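You operate a simulated robot arm through the tools that you are given. There is no shell and no other tool.

You run a simulated robot arm. Do the job below in one go: nothing can be reset, and whatever is moved stays where it is left.

Task
Scrub the greasy filter clean in the ribbed tray with the purple pad.
Fine: leave the pad on the island top and lay the filter beside the tray, on the tank tap's side. What is to be rubbed or washed off counts as gone when no trace of it is left.

It is judged by the outcome, as a careful person would: the job done as asked, and still so three seconds after it is handed in. It fails if anything else is knocked over, pushed out of place, dropped, spilled or broken.

Robot
A 7-joint arm with a three-finger gripper, fixed in place. Base frame: the origin is on the floor under the middle of its stand, x ahead of it, y to its left, z up; the work surface is at about z = 800. Lengths are in mm, angles in rad, forces in N, time in s.
It reaches about 1342 mm from its shoulder. Its first joint turns from -2.897 to 2.897 rad. Payload 2.69 kg.
The tool frame sits at the grasp point between the pads (the TCP): z along the fingers, y along the line on which they close. The tips reach 30 mm beyond it. The gripper opens to 128 mm; its body begins 117 mm behind the TCP.
Orientation is that of the tool frame in the base frame, as a unit quaternion [x, y, z, w]. With the fingers straight down and closing along the base's y, the tool's x points along the base's -x, its y along +y and its z along -z.

Tools
- The arm moves only by the tool drive_tool. Its arguments are lists of equal length, an entry for each row: "travel": the shift along the tool's x, y, z in mm, a list of three; "rotation": the turn, a rotation vector about the tool's x, y, z in rad, a list of three; "gripper": the finger opening in mm, from 0 to 128. In form: {"travel": [[tx, ty, tz], ...], "rotation": [[ax, ay, az], ...], "gripper": [gripper, ...]}. A call has 1 to 20 rows; each row shifts and turns the commanded pose from where the row before left it, along the tool's axes as they then stand. Rows are played at 5 a second. More than 50 mm and 0.15 rad between two rows, or a gripper value outside its range, and nothing of the call is played. Where a pose cannot be reached the arm comes as near as it can. A force on the tool above 40 N (or 10 N above the force at the start of the call, whichever is more), or a blocked arm, ends the call early, and 0.2 s more pass. The fingers move at their own pace (about 127 mm/s each) and stop on an object; they squeeze with about 32 N. The grip force told is the motor's: it shows also when the fingers shut on nothing. Time passes only in rows, and 0.2 s behind the last, so rows that do not move let the fingers close. The reply holds the time, the measured pose of the TCP, the force on the tool along the base axes, the opening and the grip force, in the units named above and with some noise, with the torque about the TCP (base axes, N m) and any sound that the robot's microphone picked up.
- Cameras (640 x 400 px; columns grow to the right, rows downward): "scene" is fixed at [222, -499.5, 1418.3]; the picture's right is [0.67, -0.74, 0.00], its down [-0.34, -0.31, -0.89] and it looks along [0.66, 0.60, -0.46] (base axes); focal length 330 px, centre (320, 200). "wrist" rides on the gripper at [58, 54, -131] in the tool frame; the picture's right is [-0.68, 0.74, 0.00], its down [-0.62, -0.57, -0.55] and it looks along [-0.40, -0.37, 0.84] (tool axes); focal length 234 px, centre (320, 200). There is no depth. A picture from a camera that has moved, and an enlarged one, comes with that camera's place and axes in the base frame and with its lens.
- get_image(camera): a new picture of that camera. No time passes.
- raise_lower(by): moves the trunk up (or, below 0, down) by that many mm; the arm rides with it, the base frame stays. It gives what a move gives, with no picture.
- zoom(camera, box): a new picture of the part [left, top, right, bottom] of that camera's present view, enlarged. No time passes.
- close_job(): hands the job in; it is judged then, once.

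Places have to be worked out from the pictures, the camera data and where the tool is seen. Open the gripper and draw the arm clear of the work before you hand the job in, unless the task says otherwise.

The tools are called after "Request:" as name(argument=value, ...) on one line, values as JSON. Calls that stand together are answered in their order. drive_tool: Moves the arm, as the interface text tells. Its arguments: {"type":"object","properties":{"travel":{"type":"array","items":{"type":"array","items":{"type":"number"}}},"rotation":{"type":"array","items":{"type":"array","items":{"type":"number"}}},"gripper":{"type":"array","items":{"type":"number"}}},"required":["travel","rotation","gripper"]} The other tools are called the same way: raise_lower (by) moves the trunk up or down; get_image (camera) takes a picture; zoom (camera, box) takes an enlarged picture of a part of a camera's view; close_job () hands the job in.

At the start:

```text
time_s: 0.0
tcp_pos: [435.8, 423.6, 1124.5]
orientation: [0.0, 1.0, 0.001, 0.0]
wrist_force: [-0.2, 0.0, -0.6]
torque: [0.0, -0.04, 0.0]
finger_gap: 127.9
finger_force: 0.1
trunk travel left (down, up): [-150.0, 200.0]
```

scene: 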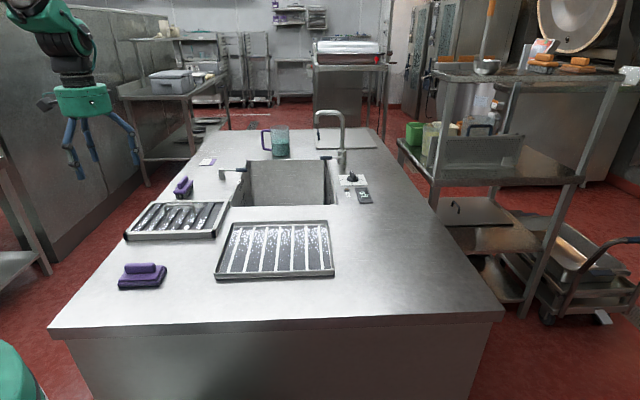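
wrist: 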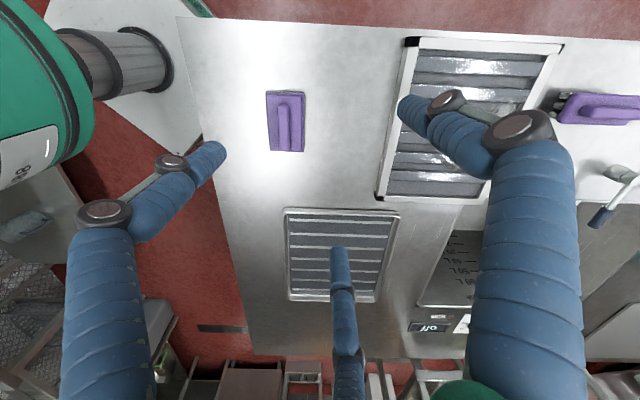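

The scene shows an island with a sink, two tray-like items, two purple pads/brushes and a tap. I'll zoom in on these to tell which is the filter, which the ribbed tray and which the pad.

Request:
zoom(camera="scene", box=[100, 170, 260, 270])

Request:
zoom(camera="scene", box=[190, 200, 350, 300])

Request:
zoom(camera="scene", box=[220, 100, 420, 225])

Request:
zoom(camera="scene", box=[80, 230, 200, 305])

Request:
zoom(camera="wrist", box=[370, 20, 640, 220])

Request:
zoom(camera="wrist", box=[220, 70, 460, 320])

```text
4.00 times, centred on (180, 220) of scene
camera zoom: at [222.0, -499.5, 1418.3], right [0.67, -0.74, 0.0], down [-0.34, -0.31, -0.89], along [0.66, 0.6, -0.46], focal length 1320 px, centre (880, 120)
```

zoom: 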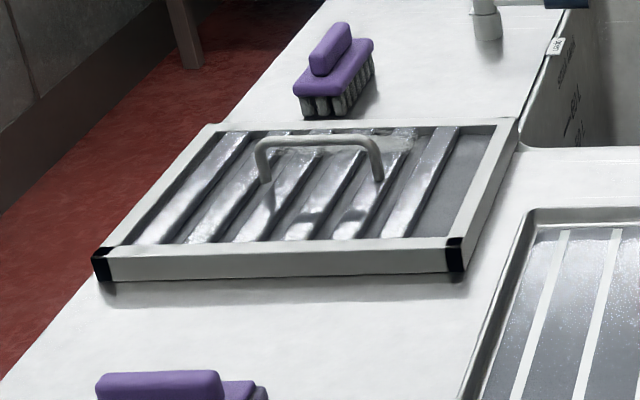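

```text
4.00 times, centred on (270, 250) of scene
camera zoom: at [222.0, -499.5, 1418.3], right [0.67, -0.74, 0.0], down [-0.34, -0.31, -0.89], along [0.66, 0.6, -0.46], focal length 1320 px, centre (520, 0)
```

zoom: 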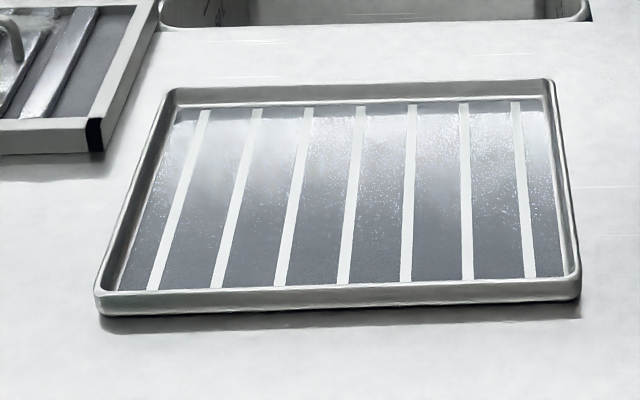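

```text
3.20 times, centred on (320, 162) of scene
camera zoom: at [222.0, -499.5, 1418.3], right [0.67, -0.74, 0.0], down [-0.34, -0.31, -0.89], along [0.66, 0.6, -0.46], focal length 1056 px, centre (320, 320)
```

zoom: 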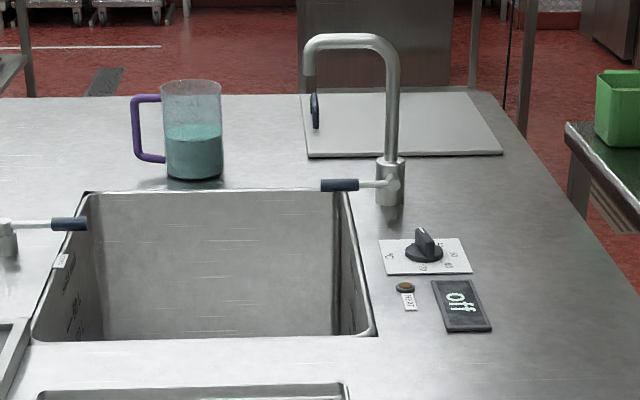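

```text
5.33 times, centred on (140, 268) of scene
camera zoom: at [222.0, -499.5, 1418.3], right [0.67, -0.74, 0.0], down [-0.34, -0.31, -0.89], along [0.66, 0.6, -0.46], focal length 1760 px, centre (1280, -160)
```

zoom: 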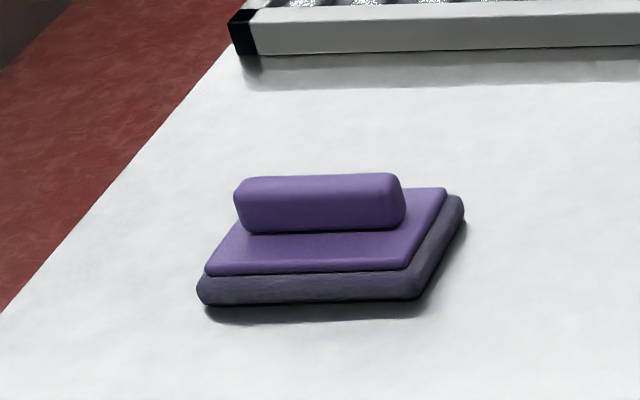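

```text
2.00 times, centred on (505, 120) of wrist
camera zoom: at [377.9, 477.8, 1256.6], right [0.68, 0.74, 0.0], down [0.62, -0.57, 0.55], along [0.4, -0.37, -0.84], focal length 468 px, centre (-50, 360)
```

zoom: 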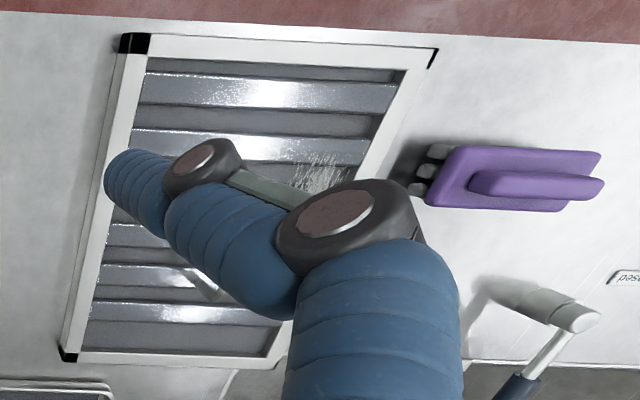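

```text
1.60 times, centred on (340, 195) of wrist
camera zoom: at [377.9, 477.8, 1256.6], right [0.68, 0.74, 0.0], down [0.62, -0.57, 0.55], along [0.4, -0.37, -0.84], focal length 375 px, centre (288, 208)
```

zoom: 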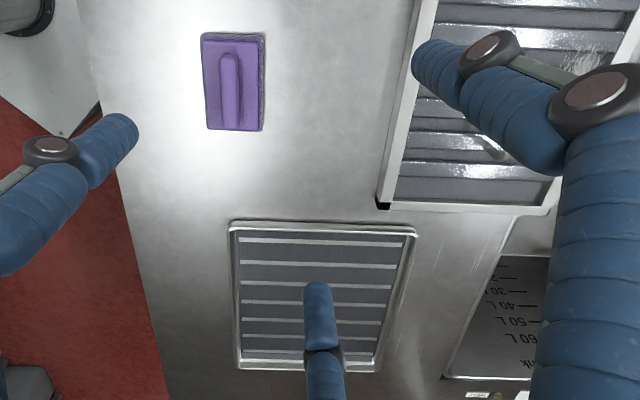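

The slatted item with the U-handle at about (649, 558) looks like the filter, and the shallow tray at about (771, 178) is the ribbed tray. One purple tool is a flat pad at about (425, 355) and the other is a bristle brush. I'll zoom closer on the grease and on both tap fixtures.

Request:
zoom(camera="scene", box=[140, 190, 236, 250])

Request:
zoom(camera="scene", box=[190, 145, 270, 195])

Request:
zoom(camera="scene", box=[300, 100, 380, 210])

Request:
zoom(camera="scene", box=[120, 195, 184, 235])

Request:
zoom(camera="wrist", box=[540, 130, 640, 250])

```text
6.67 times, centred on (188, 220) of scene
camera zoom: at [222.0, -499.5, 1418.3], right [0.67, -0.74, 0.0], down [-0.34, -0.31, -0.89], along [0.66, 0.6, -0.46], focal length 2200 px, centre (1200, 67)
```

zoom: 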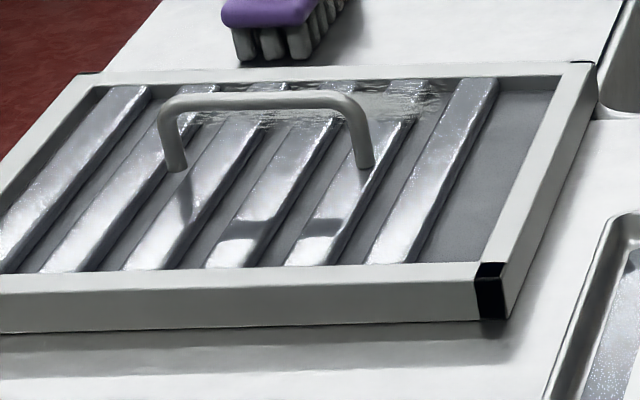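

```text
8.00 times, centred on (230, 170) of scene
camera zoom: at [222.0, -499.5, 1418.3], right [0.67, -0.74, 0.0], down [-0.34, -0.31, -0.89], along [0.66, 0.6, -0.46], focal length 2640 px, centre (1040, 440)
```

zoom: 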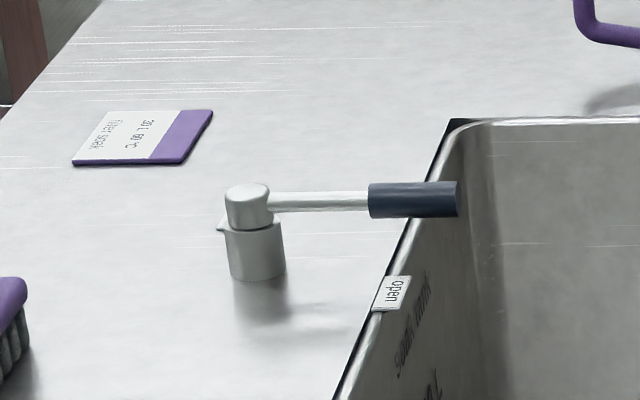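

```text
3.64 times, centred on (340, 155) of scene
camera zoom: at [222.0, -499.5, 1418.3], right [0.67, -0.74, 0.0], down [-0.34, -0.31, -0.89], along [0.66, 0.6, -0.46], focal length 1200 px, centre (247, 364)
```

zoom: 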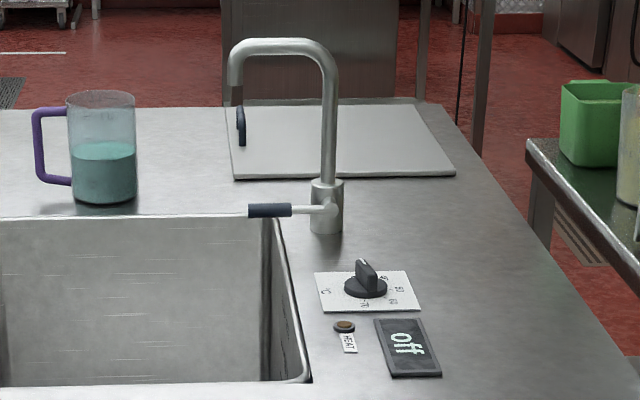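

```text
10.00 times, centred on (152, 215) of scene
camera zoom: at [222.0, -499.5, 1418.3], right [0.67, -0.74, 0.0], down [-0.34, -0.31, -0.89], along [0.66, 0.6, -0.46], focal length 3300 px, centre (2000, 50)
```

zoom: 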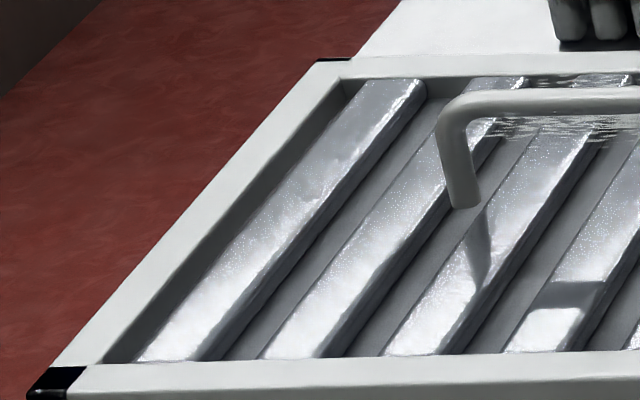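

```text
3.33 times, centred on (590, 190) of wrist
camera zoom: at [377.9, 477.8, 1256.6], right [0.68, 0.74, 0.0], down [0.62, -0.57, 0.55], along [0.4, -0.37, -0.84], focal length 781 px, centre (-580, 233)
```

zoom: 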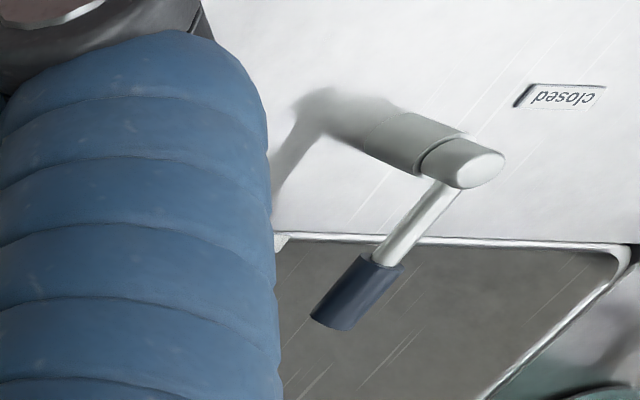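

The flat purple pad differs from the bristle brush, and the gooseneck is the tap that fills the tank; the other fixture, marked open/closed, is a drain lever. Everything sits at about 45° to the base, so I'll yaw the tool by 45° and move over the filter for a closer look.

Request:
drive_tool(travel=[[0, 0, 0], [0, 0, 0], [0, 0, 0], [0, 0, 0], [0, 0, 0], [0, 0, 0], [0, 45, 0], [0, 45, 0], [0, 45, 0], [0, 45, 0], [0, 45, 0], [0, 0, 0]], rotation=[[0, 0, 0.131], [0, 0, 0.131], [0, 0, 0.131], [0, 0, 0.131], [0, 0, 0.131], [0, 0, 0.13], [0, 0, 0], [0, 0, 0], [0, 0, 0], [0, 0, 0], [0, 0, 0], [0, 0, 0]], gripper=[128, 128, 128, 128, 128, 128, 128, 128, 128, 128, 128, 128])

Request:
get_image(camera="wrist")

Request:
get_image(camera="scene")

```text
time_s: 2.6
tcp_pos: [597.1, 583.7, 1122.5]
orientation: [0.382, 0.924, 0.0, -0.001]
wrist_force: [-0.2, 0.3, -0.6]
torque: [0.0, 0.05, 0.02]
finger_gap: 127.6
finger_force: 0.1
trunk travel left (down, up): [-150.0, 200.0]
```

```text
taken
camera wrist: at [594.2, 664.2, 1254.4], right [1.0, 0.04, 0.0], down [0.04, -0.83, 0.55], along [0.02, -0.55, -0.84], focal length 234 px, centre (320, 200)
```

wrist: 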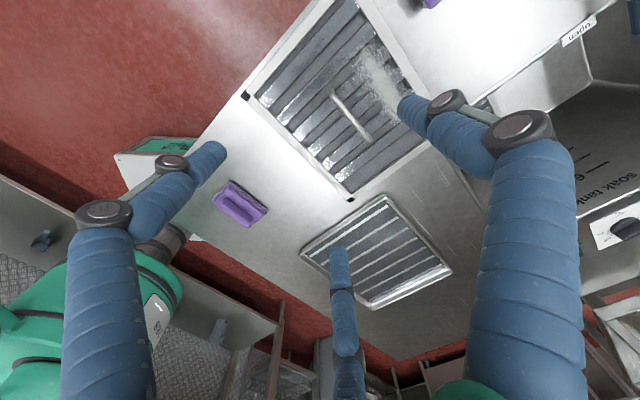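

```text
taken
```

scene: 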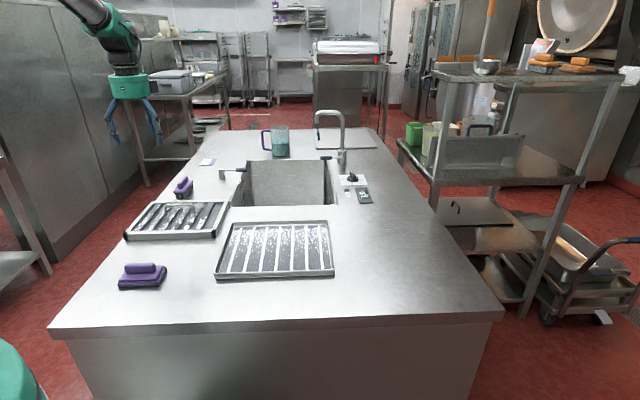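

The filter is clearly in view now, with a whitish smear next to its handle. I'll zoom in to place the grease, the handle and the tray.

Request:
zoom(camera="wrist", box=[230, 0, 450, 210])

Request:
zoom(camera="wrist", box=[290, 180, 470, 320])

```text
1.90 times, centred on (340, 105) of wrist
camera zoom: at [594.2, 664.2, 1254.4], right [1.0, 0.04, 0.0], down [0.04, -0.83, 0.55], along [0.02, -0.55, -0.84], focal length 446 px, centre (282, 381)
```

zoom: 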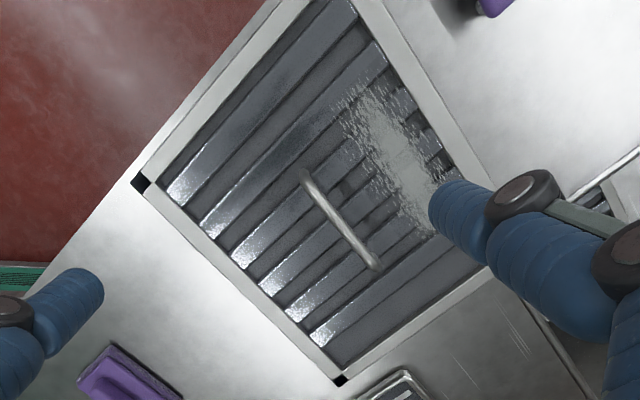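

```text
2.86 times, centred on (380, 250) of wrist
camera zoom: at [594.2, 664.2, 1254.4], right [1.0, 0.04, 0.0], down [0.04, -0.83, 0.55], along [0.02, -0.55, -0.84], focal length 669 px, centre (149, 57)
```

zoom: 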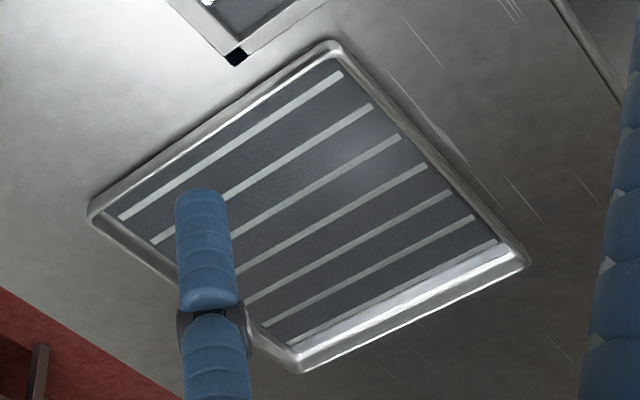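

Scene and wrist views agree: the filter handle centre is about (650, 569) with its top near z≈857, and the tray centre is about (769, 181). I'll move above the handle and drop to z≈950, then check again.

Request:
drive_tool(travel=[[-24, 14, 20], [-23, 13, 40], [0, 0, 40], [0, 0, 40], [0, 0, 30], [0, 0, 0]], rotation=[[0, 0, 0], [0, 0, 0], [0, 0, 0], [0, 0, 0], [0, 0, 0], [0, 0, 0]], gripper=[128, 128, 128, 128, 128, 128])

Request:
get_image(camera="wrist")

Request:
zoom(camera="scene", box=[80, 100, 280, 225])

```text
time_s: 4.0
tcp_pos: [646.3, 567.1, 953.4]
orientation: [0.382, 0.924, 0.0, 0.0]
wrist_force: [0.3, 0.1, 0.0]
torque: [0.01, 0.04, -0.03]
finger_gap: 128.2
finger_force: 0.0
trunk travel left (down, up): [-150.0, 200.0]
```

```text
taken
camera wrist: at [644.5, 647.9, 1085.3], right [1.0, 0.04, 0.0], down [0.04, -0.84, 0.55], along [0.02, -0.55, -0.84], focal length 234 px, centre (320, 200)
```

wrist: 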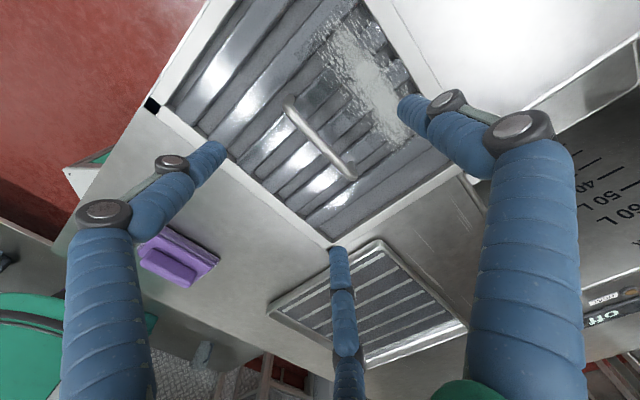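

```text
3.20 times, centred on (180, 162) of scene
camera zoom: at [222.0, -499.5, 1418.3], right [0.67, -0.74, 0.0], down [-0.34, -0.31, -0.89], along [0.66, 0.6, -0.46], focal length 1056 px, centre (768, 320)
```

zoom: 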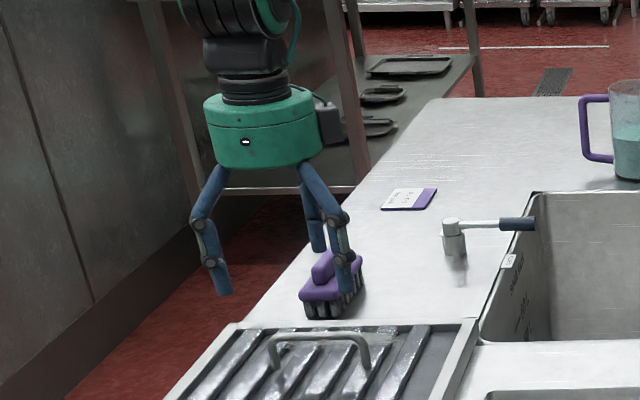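

The gripper hangs nearly over the bar, with fingers at about ±65 mm around it. I'll zoom in to refine the bar position before descending.

Request:
zoom(camera="wrist", box=[240, 40, 416, 150])

Request:
zoom(camera="wrist", box=[210, 100, 386, 210])

```text
3.64 times, centred on (328, 95) of wrist
camera zoom: at [644.5, 647.9, 1085.3], right [1.0, 0.04, 0.0], down [0.04, -0.84, 0.55], along [0.02, -0.55, -0.84], focal length 852 px, centre (291, 582)
```

zoom: 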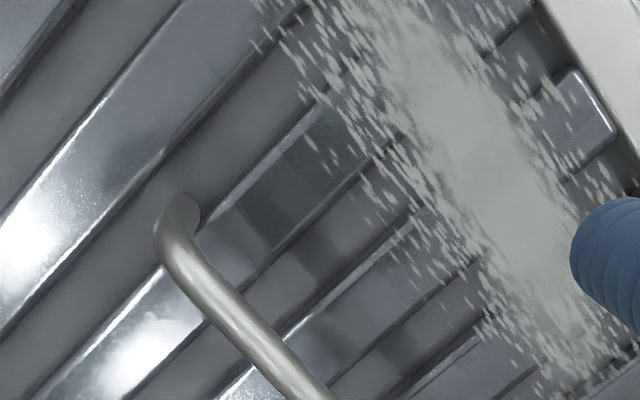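

```text
3.64 times, centred on (298, 155) of wrist
camera zoom: at [644.5, 647.9, 1085.3], right [1.0, 0.04, 0.0], down [0.04, -0.84, 0.55], along [0.02, -0.55, -0.84], focal length 852 px, centre (400, 364)
```

zoom: 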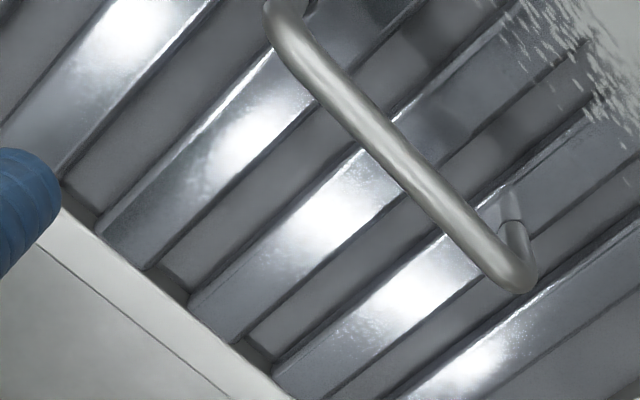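

The bar centre works out at about (649, 566), within 4 mm of the TCP. I'll descend to TCP z≈872 with the fingers partly closed and check clearance from the scene camera.

Request:
drive_tool(travel=[[-3, 1, 30], [0, 0, 30], [0, 0, 21], [0, 0, 0]], rotation=[[0, 0, 0], [0, 0, 0], [0, 0, 0], [0, 0, 0]], gripper=[110, 95, 90, 90])

Request:
zoom(camera="scene", box=[120, 150, 248, 230])

Request:
get_image(camera="wrist")

```text
time_s: 5.0
tcp_pos: [650.3, 567.8, 871.9]
orientation: [0.382, 0.924, 0.0, 0.0]
wrist_force: [0.3, 0.6, -0.7]
torque: [-0.02, 0.0, 0.0]
finger_gap: 89.9
finger_force: 0.1
trunk travel left (down, up): [-150.0, 200.0]
```

```text
5.00 times, centred on (184, 190) of scene
camera zoom: at [222.0, -499.5, 1418.3], right [0.67, -0.74, 0.0], down [-0.34, -0.31, -0.89], along [0.66, 0.6, -0.46], focal length 1650 px, centre (1000, 250)
```

zoom: 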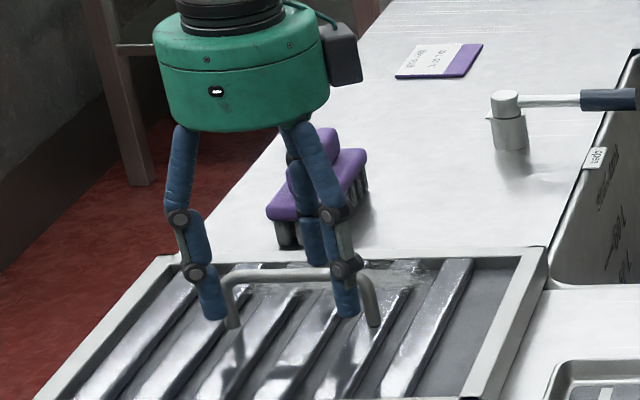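

```text
taken
camera wrist: at [647.7, 648.3, 1005.0], right [1.0, 0.04, 0.0], down [0.04, -0.84, 0.55], along [0.02, -0.55, -0.84], focal length 234 px, centre (320, 200)
```

wrist: 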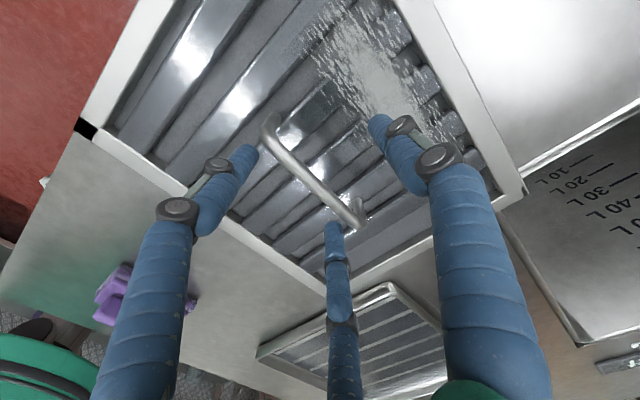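

The tips are about 15 mm below the bar and straddle it, still well above the slats. I'll lower 12 mm more and close on the bar.

Request:
drive_tool(travel=[[0, 0, 6], [0, 0, 6], [0, 0, 0], [0, 0, 0], [0, 0, 0], [0, 0, 0], [0, 0, 0]], rotation=[[0, 0, 0], [0, 0, 0], [0, 0, 0], [0, 0, 0], [0, 0, 0], [0, 0, 0], [0, 0, 0]], gripper=[90, 90, 50, 20, 0, 0, 0])

Request:
zoom(camera="scene", box=[120, 150, 248, 230])

Request:
get_image(camera="wrist")

```text
time_s: 6.6
tcp_pos: [650.6, 567.9, 861.7]
orientation: [0.382, 0.924, 0.0, 0.0]
wrist_force: [0.8, -0.7, -0.6]
torque: [-0.04, 0.0, -0.11]
finger_gap: 16.2
finger_force: 32.2
trunk travel left (down, up): [-150.0, 200.0]
```

```text
5.00 times, centred on (184, 190) of scene
camera zoom: at [222.0, -499.5, 1418.3], right [0.67, -0.74, 0.0], down [-0.34, -0.31, -0.89], along [0.66, 0.6, -0.46], focal length 1650 px, centre (1000, 250)
```

zoom: 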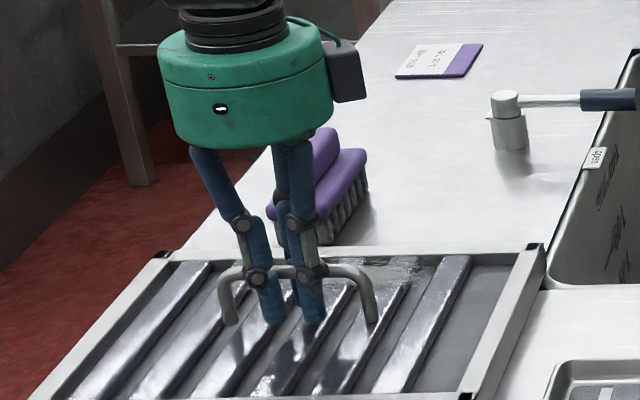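

```text
taken
camera wrist: at [647.6, 647.7, 993.2], right [1.0, 0.04, 0.0], down [0.04, -0.84, 0.55], along [0.02, -0.55, -0.84], focal length 234 px, centre (320, 200)
```

wrist: 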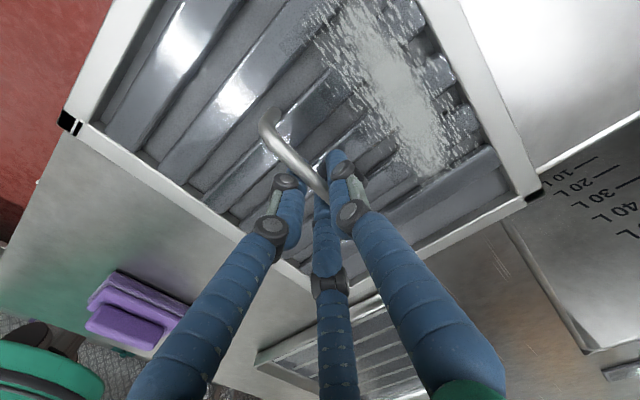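

The bar is gripped (gap 16 mm, 32 N). I'll lift slowly and check that the filter comes up level.

Request:
drive_tool(travel=[[0, 0, -5], [0, 0, -10], [0, 0, -15], [0, 0, -20], [0, 0, -25], [0, 0, -25], [0, 0, 0], [0, 0, 0]], rotation=[[0, 0, 0], [0, 0, 0], [0, 0, 0], [0, 0, 0], [0, 0, 0], [0, 0, 0], [0, 0, 0], [0, 0, 0]], gripper=[0, 0, 0, 0, 0, 0, 0, 0])

Request:
get_image(camera="scene")

Request:
get_image(camera="wrist")

```text
time_s: 8.4
tcp_pos: [648.8, 566.7, 958.6]
orientation: [0.383, 0.924, 0.0, -0.001]
wrist_force: [0.2, 0.3, -8.0]
torque: [-0.05, 0.0, 0.01]
finger_gap: 16.2
finger_force: 32.0
trunk travel left (down, up): [-150.0, 200.0]
```

```text
taken
```

scene: 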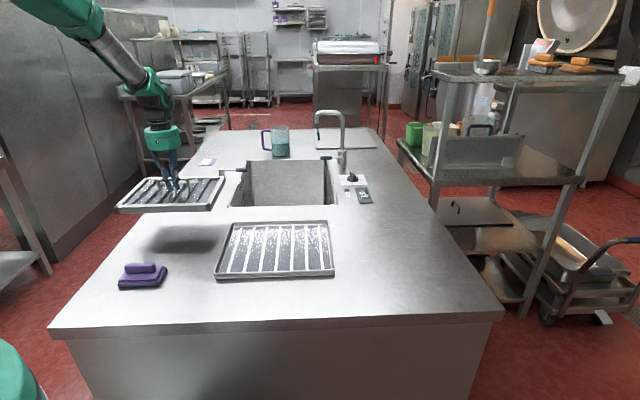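

```text
taken
camera wrist: at [646.4, 646.5, 1091.7], right [1.0, 0.04, 0.0], down [0.04, -0.83, 0.55], along [0.02, -0.55, -0.84], focal length 234 px, centre (320, 200)
```

wrist: 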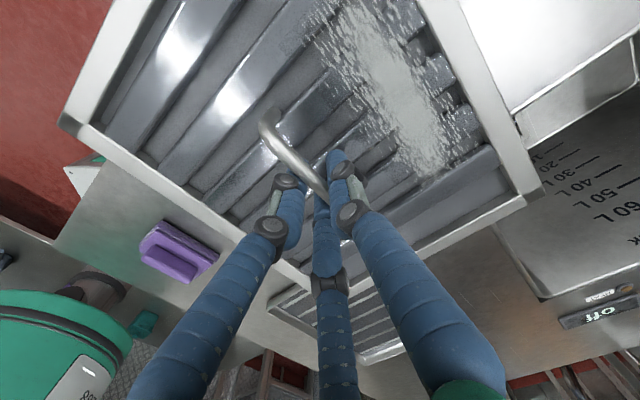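

The filter hangs level (about 0.8 kg). I'll carry it over the tray, +359 mm along the long direction and −190 mm across, keeping the height.

Request:
drive_tool(travel=[[-20, -11, 0], [-36, -19, 0], [-42, -22, 0], [-42, -22, 0], [-42, -22, 0], [-42, -22, 0], [-42, -22, 0], [-42, -22, 0], [-31, -17, 0], [-20, -11, 0], [0, 0, 0], [0, 0, 0]], rotation=[[0, 0, 0], [0, 0, 0], [0, 0, 0], [0, 0, 0], [0, 0, 0], [0, 0, 0], [0, 0, 0], [0, 0, 0], [0, 0, 0], [0, 0, 0], [0, 0, 0], [0, 0, 0]], gripper=[0, 0, 0, 0, 0, 0, 0, 0, 0, 0, 0, 0])

Request:
zoom(camera="scene", box=[170, 150, 378, 280])

Request:
get_image(camera="wrist")

```text
time_s: 11.0
tcp_pos: [769.5, 181.0, 961.6]
orientation: [0.383, 0.924, 0.0, 0.0]
wrist_force: [-0.6, 0.3, -7.3]
torque: [-0.02, -0.01, 0.0]
finger_gap: 16.0
finger_force: 32.0
trunk travel left (down, up): [-150.0, 200.0]
```

```text
3.08 times, centred on (274, 215) of scene
camera zoom: at [222.0, -499.5, 1418.3], right [0.67, -0.74, 0.0], down [-0.34, -0.31, -0.89], along [0.66, 0.6, -0.46], focal length 1015 px, centre (462, 154)
```

zoom: 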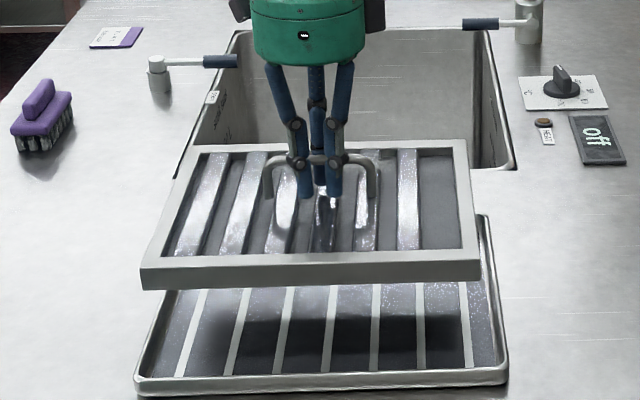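

```text
taken
camera wrist: at [766.8, 260.9, 1092.5], right [1.0, 0.04, 0.0], down [0.04, -0.84, 0.55], along [0.02, -0.55, -0.84], focal length 234 px, centre (320, 200)
```

wrist: 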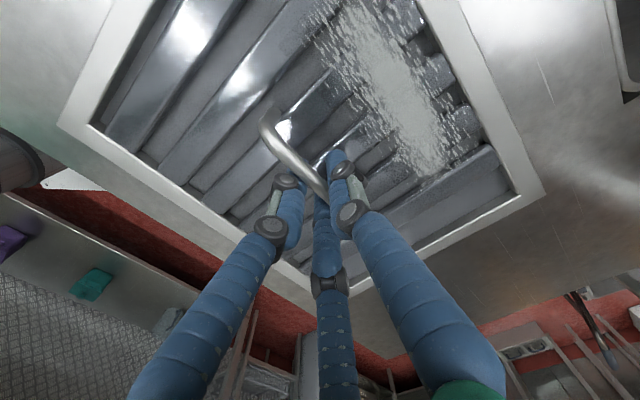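

The filter measures about 299×220 mm with its centre roughly (−5, −2) mm off the tray centre. I'll correct that and lower it to about 20 mm above the rim, then check alignment again.

Request:
drive_tool(travel=[[-5, 2, 10], [0, 0, 20], [0, 0, 20], [0, 0, 12], [0, 0, 0], [0, 0, 0]], rotation=[[0, 0, 0], [0, 0, 0], [0, 0, 0], [0, 0, 0], [0, 0, 0], [0, 0, 0]], gripper=[0, 0, 0, 0, 0, 0])

Request:
zoom(camera="scene", box=[200, 185, 360, 285])

Request:
get_image(camera="wrist")

```text
time_s: 12.4
tcp_pos: [775.1, 179.2, 899.0]
orientation: [0.383, 0.924, 0.001, 0.0]
wrist_force: [0.3, 0.7, -8.4]
torque: [-0.02, 0.0, 0.04]
finger_gap: 15.8
finger_force: 31.7
trunk travel left (down, up): [-150.0, 200.0]
```

```text
4.00 times, centred on (280, 235) of scene
camera zoom: at [222.0, -499.5, 1418.3], right [0.67, -0.74, 0.0], down [-0.34, -0.31, -0.89], along [0.66, 0.6, -0.46], focal length 1320 px, centre (480, 60)
```

zoom: 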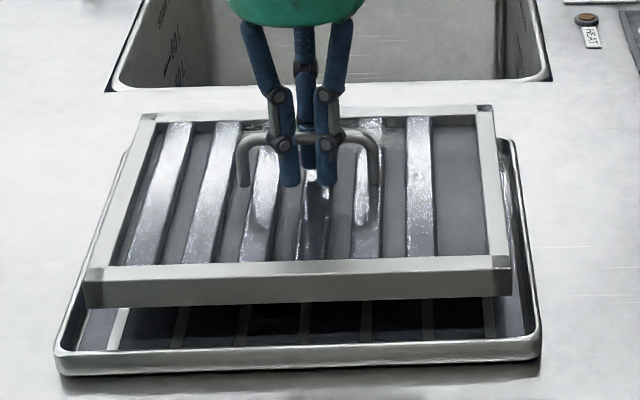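

```text
taken
camera wrist: at [771.8, 257.7, 1031.2], right [1.0, 0.04, 0.0], down [0.04, -0.84, 0.55], along [0.02, -0.55, -0.84], focal length 234 px, centre (320, 200)
```

wrist: 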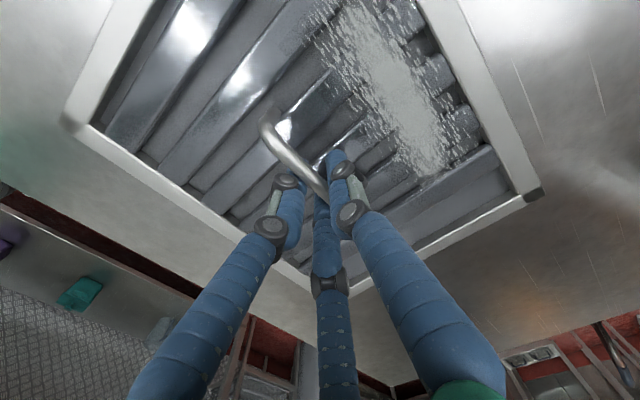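

Filter and tray are aligned within about 2 mm. I'll lower it slowly toward contact.

Request:
drive_tool(travel=[[0, 0, 8], [0, 0, 8], [0, 0, 6], [0, 0, 4], [0, 0, 0]], rotation=[[0, 0, 0], [0, 0, 0], [0, 0, 0], [0, 0, 0], [0, 0, 0]], gripper=[0, 0, 0, 0, 0])

Request:
zoom(camera="scene", box=[200, 185, 360, 285])

```text
time_s: 13.6
tcp_pos: [773.5, 177.3, 872.0]
orientation: [0.382, 0.924, 0.0, 0.0]
wrist_force: [0.3, 0.0, -7.7]
torque: [-0.06, -0.01, -0.01]
finger_gap: 16.0
finger_force: 32.2
trunk travel left (down, up): [-150.0, 200.0]
```

```text
4.00 times, centred on (280, 235) of scene
camera zoom: at [222.0, -499.5, 1418.3], right [0.67, -0.74, 0.0], down [-0.34, -0.31, -0.89], along [0.66, 0.6, -0.46], focal length 1320 px, centre (480, 60)
```

zoom: 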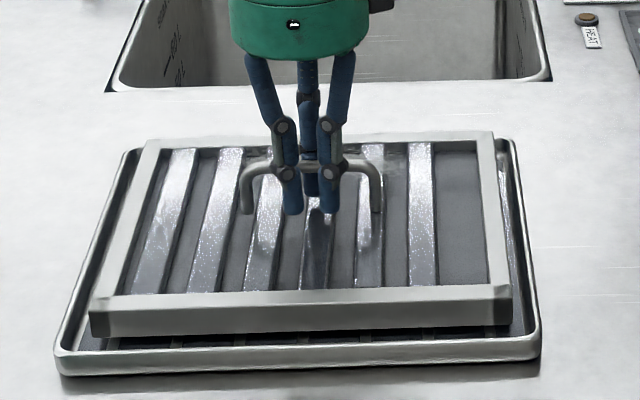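

The filter is now inside the rim with margin on all sides and no contact yet. I'll keep lowering in small steps until it rests on the ribs.

Request:
drive_tool(travel=[[0, 0, 2], [0, 0, 2], [0, 0, 2], [0, 0, 0]], rotation=[[0, 0, 0], [0, 0, 0], [0, 0, 0], [0, 0, 0]], gripper=[0, 0, 0, 0])

```text
time_s: 14.6
tcp_pos: [774.5, 176.1, 867.0]
orientation: [0.383, 0.924, 0.0, 0.0]
wrist_force: [1.1, 0.4, -8.0]
torque: [-0.04, 0.02, 0.01]
finger_gap: 16.3
finger_force: 32.3
trunk travel left (down, up): [-150.0, 200.0]
```

Still hanging free at z=867. I'll lower a few more millimetres.

Request:
drive_tool(travel=[[0, 0, 1.5], [0, 0, 1.5], [0, 0, 0]], rotation=[[0, 0, 0], [0, 0, 0], [0, 0, 0]], gripper=[0, 0, 0])

```text
time_s: 15.4
tcp_pos: [773.8, 177.5, 864.3]
orientation: [0.383, 0.924, 0.0, 0.0]
wrist_force: [-0.5, -2.4, 1.1]
torque: [0.26, 0.21, -0.01]
finger_gap: 15.9
finger_force: 32.0
trunk travel left (down, up): [-150.0, 200.0]
```

Contact: the load on the wrist has vanished, so the filter rests on the ribs. I'll open the fingers and rise.

Request:
drive_tool(travel=[[0, 0, 0], [0, 0, 0], [0, 0, 0], [0, 0, 0], [0, 0, -20], [0, 0, -40], [0, 0, -45], [0, 0, -45], [0, 0, -45], [0, 0, 0]], rotation=[[0, 0, 0], [0, 0, 0], [0, 0, 0], [0, 0, 0], [0, 0, 0], [0, 0, 0], [0, 0, 0], [0, 0, 0], [0, 0, 0], [0, 0, 0]], gripper=[30, 60, 90, 90, 90, 90, 90, 90, 90, 90])

Request:
zoom(camera="scene", box=[200, 185, 360, 285])

Request:
get_image(camera="wrist")

```text
time_s: 17.6
tcp_pos: [772.0, 176.9, 1060.7]
orientation: [0.383, 0.924, 0.0, 0.0]
wrist_force: [-0.8, 0.2, 0.6]
torque: [0.01, -0.06, -0.01]
finger_gap: 90.0
finger_force: 0.0
trunk travel left (down, up): [-150.0, 200.0]
```

```text
4.00 times, centred on (280, 235) of scene
camera zoom: at [222.0, -499.5, 1418.3], right [0.67, -0.74, 0.0], down [-0.34, -0.31, -0.89], along [0.66, 0.6, -0.46], focal length 1320 px, centre (480, 60)
```

zoom: 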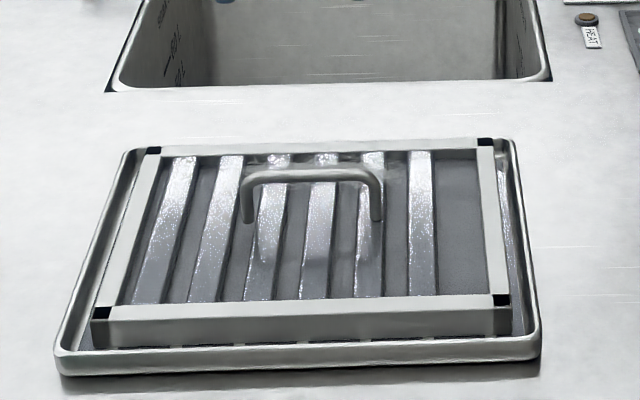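

```text
taken
camera wrist: at [769.7, 256.6, 1193.1], right [1.0, 0.04, 0.0], down [0.04, -0.84, 0.55], along [0.02, -0.55, -0.84], focal length 234 px, centre (320, 200)
```

wrist: 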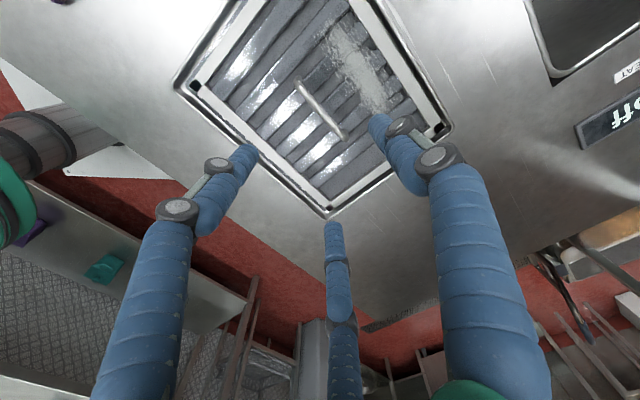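

The filter sits properly inside the tray. I'll zoom in on the grease to measure it against the handle and frame.

Request:
zoom(camera="wrist", box=[170, 0, 460, 220])

Request:
zoom(camera="wrist", box=[280, 0, 440, 120])

Request:
zoom(camera="scene", box=[230, 210, 330, 270])

```text
1.82 times, centred on (315, 110) of wrist
camera zoom: at [769.7, 256.6, 1193.1], right [1.0, 0.04, 0.0], down [0.04, -0.84, 0.55], along [0.02, -0.55, -0.84], focal length 426 px, centre (329, 364)
```

zoom: 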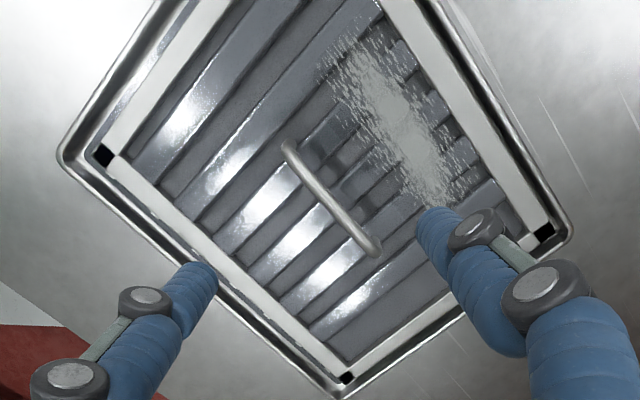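

```text
3.33 times, centred on (360, 60) of wrist
camera zoom: at [769.7, 256.6, 1193.1], right [1.0, 0.04, 0.0], down [0.04, -0.84, 0.55], along [0.02, -0.55, -0.84], focal length 781 px, centre (187, 667)
```

zoom: 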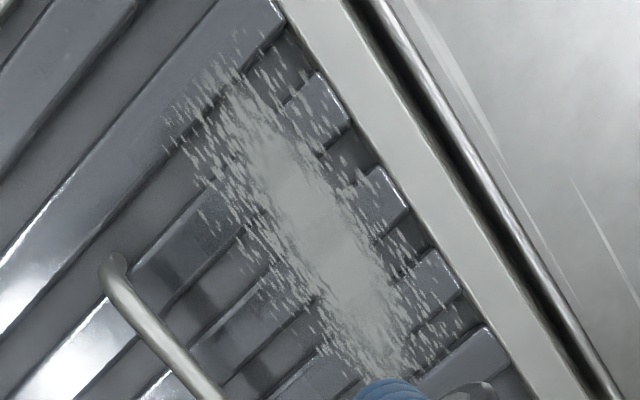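

```text
6.40 times, centred on (280, 240) of scene
camera zoom: at [222.0, -499.5, 1418.3], right [0.67, -0.74, 0.0], down [-0.34, -0.31, -0.89], along [0.66, 0.6, -0.46], focal length 2112 px, centre (576, -56)
```

zoom: 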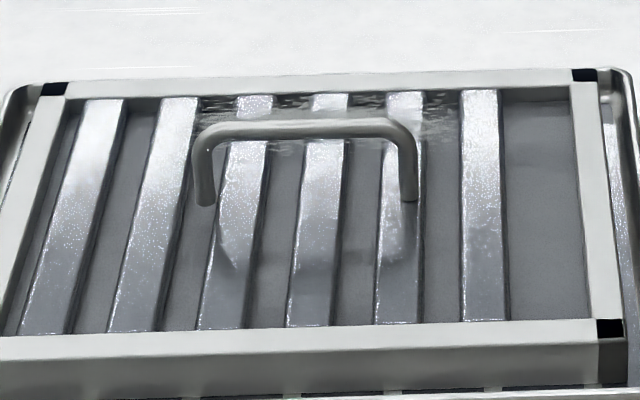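

The filter is seated. The grease lies between the bar and the back frame, about e1 345–500 and e2 708–766 (mm along and across the island), and the pad at 112×69 mm fits there. Now I'll go fetch the pad.

Request:
drive_tool(travel=[[20, -7, 0], [40, -13, 0], [45, -14, 0], [45, -14, 0], [45, -14, 0], [45, -14, 0], [45, -14, 0], [45, -14, 0], [25, -8, 0], [16, -7, 0], [0, 0, 40], [0, 0, 40], [0, 0, 30], [0, 0, 0]], rotation=[[0, 0, 0], [0, 0, 0], [0, 0, 0], [0, 0, 0], [0, 0, 0], [0, 0, 0], [0, 0, 0], [0, 0, 0], [0, 0, 0], [0, 0, 0], [0, 0, 0], [0, 0, 0], [0, 0, 0], [0, 0, 0]], gripper=[90, 90, 90, 90, 90, 90, 90, 90, 90, 90, 90, 90, 90, 90])

Request:
get_image(camera="wrist")

Request:
zoom(camera="scene", box=[80, 200, 208, 300])

```text
time_s: 20.6
tcp_pos: [428.9, 354.3, 947.6]
orientation: [0.383, 0.924, 0.0, 0.0]
wrist_force: [0.4, -0.6, 0.2]
torque: [0.0, 0.0, 0.0]
finger_gap: 89.9
finger_force: 0.0
trunk travel left (down, up): [-150.0, 200.0]
```

```text
taken
camera wrist: at [426.5, 434.8, 1079.8], right [1.0, 0.04, 0.0], down [0.04, -0.84, 0.55], along [0.02, -0.55, -0.84], focal length 234 px, centre (320, 200)
```

wrist: 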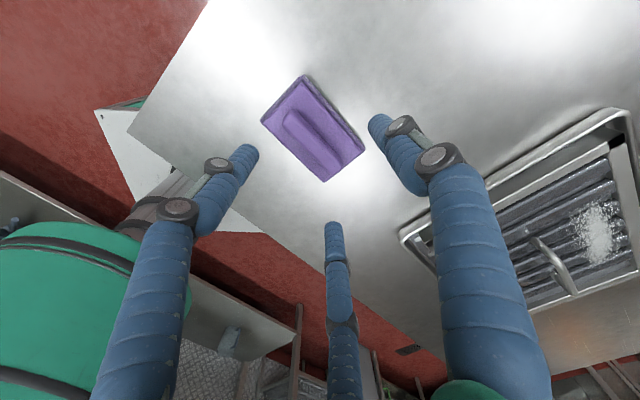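

```text
4.00 times, centred on (144, 250) of scene
camera zoom: at [222.0, -499.5, 1418.3], right [0.67, -0.74, 0.0], down [-0.34, -0.31, -0.89], along [0.66, 0.6, -0.46], focal length 1320 px, centre (1024, 0)
```

zoom: 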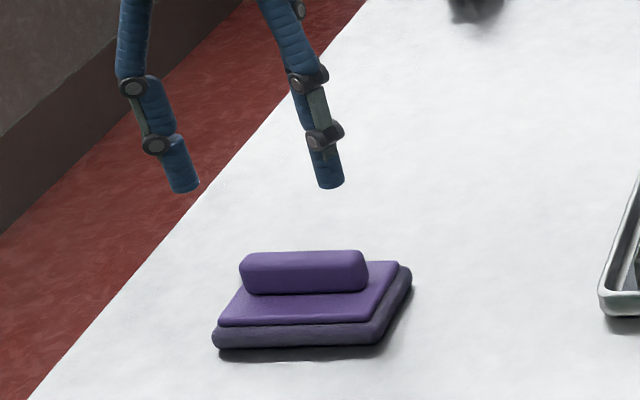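

Request:
zoom(camera="wrist", box=[240, 60, 384, 195])

```text
2.96 times, centred on (312, 128) of wrist
camera zoom: at [426.5, 434.8, 1079.8], right [1.0, 0.04, 0.0], down [0.04, -0.84, 0.55], along [0.02, -0.55, -0.84], focal length 694 px, centre (344, 415)
```

zoom: 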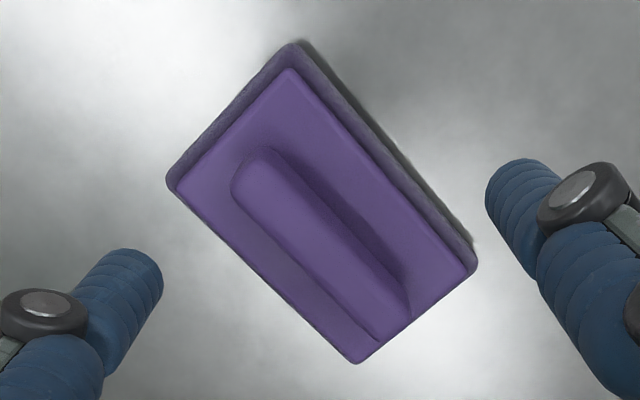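

The pad handle runs along e1 with its centre near e1 50, e2 551, so my yaw already matches. I'll centre over it, narrow the fingers to 56 mm and descend to z≈870.

Request:
drive_tool(travel=[[2, -3, 20], [0, 0, 25], [0, 0, 20], [0, 0, 12], [0, 0, 0]], rotation=[[0, 0, 0], [0, 0, 0], [0, 0, 0], [0, 0, 0], [0, 0, 0]], gripper=[80, 65, 56, 56, 56])

Request:
get_image(camera="wrist")

Request:
zoom(camera="scene", box=[80, 220, 208, 300])

```text
time_s: 21.6
tcp_pos: [423.8, 355.0, 880.9]
orientation: [0.383, 0.924, 0.0, 0.0]
wrist_force: [-6.6, -5.9, 20.9]
torque: [-0.57, 0.23, -0.06]
finger_gap: 60.1
finger_force: 3.0
trunk travel left (down, up): [-150.0, 200.0]
stopped in row 4: the force on the tool passed its limit at 46 N (the readings are from after the stop); the commanded pose is now the measured one
```

```text
taken
camera wrist: at [421.5, 434.5, 1013.2], right [1.0, 0.04, 0.0], down [0.04, -0.84, 0.55], along [0.03, -0.55, -0.84], focal length 234 px, centre (320, 200)
```

wrist: 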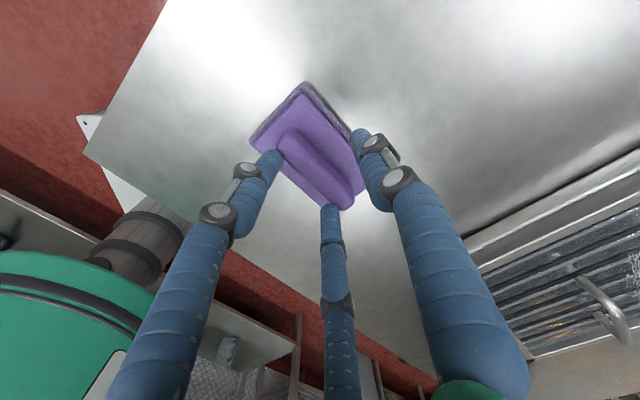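

```text
5.00 times, centred on (144, 260) of scene
camera zoom: at [222.0, -499.5, 1418.3], right [0.67, -0.74, 0.0], down [-0.34, -0.31, -0.89], along [0.66, 0.6, -0.46], focal length 1650 px, centre (1200, -100)
```

zoom: 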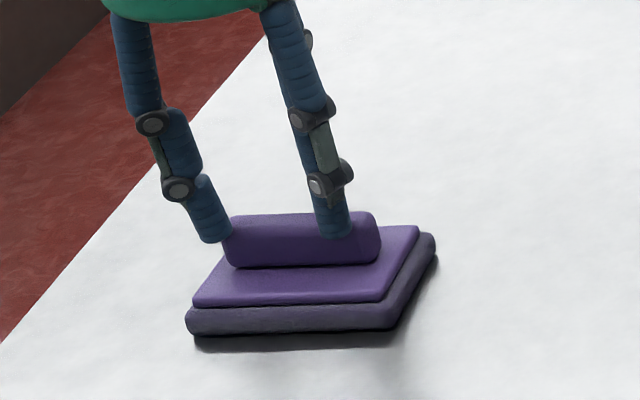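

The front fingers landed on the handle's top edge: they sit closer to the centre line than the single rear finger. I'll back up 25 mm, open wider, shift slightly toward −e2 and look again.

Request:
drive_tool(travel=[[0, 0, -15], [0, -5, -10], [0, 0, 0], [0, 0, 0]], rotation=[[0, 0, 0], [0, 0, 0], [0, 0, 0], [0, 0, 0]], gripper=[70, 85, 85, 85])

Request:
zoom(camera="wrist", box=[220, 60, 412, 220])

Request:
zoom(camera="scene", box=[80, 220, 208, 300])

```text
time_s: 22.6
tcp_pos: [421.5, 352.3, 902.7]
orientation: [0.383, 0.924, 0.001, 0.0]
wrist_force: [0.1, 0.4, -0.4]
torque: [0.01, 0.01, -0.02]
finger_gap: 85.1
finger_force: 0.0
trunk travel left (down, up): [-150.0, 200.0]
```

```text
2.50 times, centred on (316, 140) of wrist
camera zoom: at [418.7, 431.0, 1035.8], right [1.0, 0.04, 0.0], down [0.04, -0.84, 0.55], along [0.02, -0.55, -0.84], focal length 585 px, centre (330, 350)
```

zoom: 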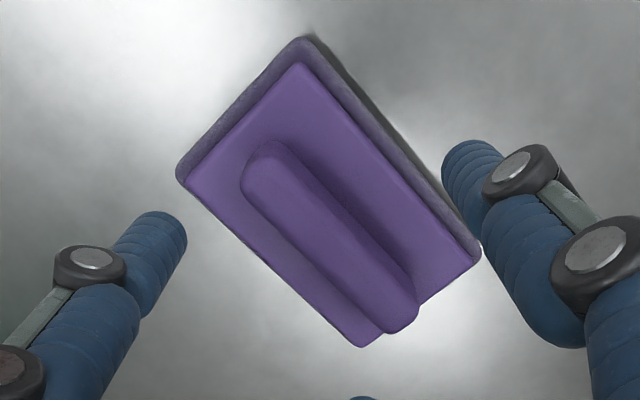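

```text
5.00 times, centred on (144, 260) of scene
camera zoom: at [222.0, -499.5, 1418.3], right [0.67, -0.74, 0.0], down [-0.34, -0.31, -0.89], along [0.66, 0.6, -0.46], focal length 1650 px, centre (1200, -100)
```

zoom: 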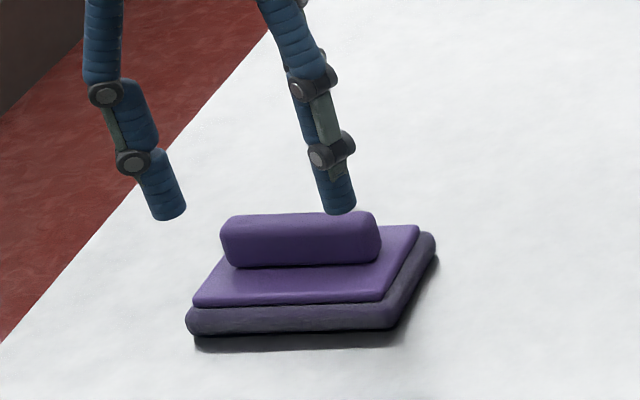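

The pad is undisturbed. Both views put its handle top at z≈850 and centre near e1 49, e2 549, about 2–3 mm from the TCP line. I'll descend to z≈861 with the wider opening, then close.

Request:
drive_tool(travel=[[0, -1, 15], [0, 0, 15], [0, 0, 8], [0, 0, 3], [0, 0, 0]], rotation=[[0, 0, 0], [0, 0, 0], [0, 0, 0], [0, 0, 0], [0, 0, 0]], gripper=[85, 85, 85, 85, 85])

Request:
zoom(camera="scene", box=[80, 220, 208, 300])

Request:
zoom(camera="wrist", box=[220, 60, 412, 220])

```text
time_s: 23.8
tcp_pos: [421.1, 351.0, 862.3]
orientation: [0.382, 0.924, 0.001, 0.0]
wrist_force: [0.6, 0.5, -0.3]
torque: [-0.01, 0.02, 0.01]
finger_gap: 85.0
finger_force: 0.1
trunk travel left (down, up): [-150.0, 200.0]
```

```text
5.00 times, centred on (144, 260) of scene
camera zoom: at [222.0, -499.5, 1418.3], right [0.67, -0.74, 0.0], down [-0.34, -0.31, -0.89], along [0.66, 0.6, -0.46], focal length 1650 px, centre (1200, -100)
```

zoom: 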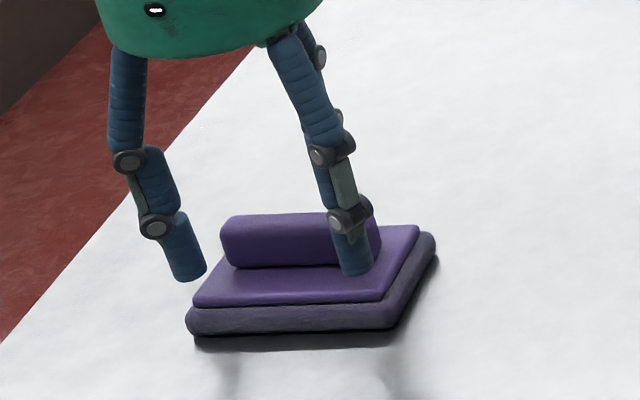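

```text
2.50 times, centred on (316, 140) of wrist
camera zoom: at [418.4, 430.5, 995.4], right [1.0, 0.04, 0.0], down [0.04, -0.84, 0.55], along [0.02, -0.55, -0.84], focal length 585 px, centre (330, 350)
```

zoom: 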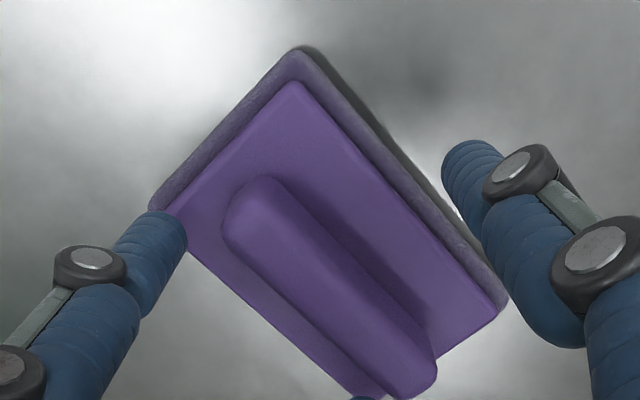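

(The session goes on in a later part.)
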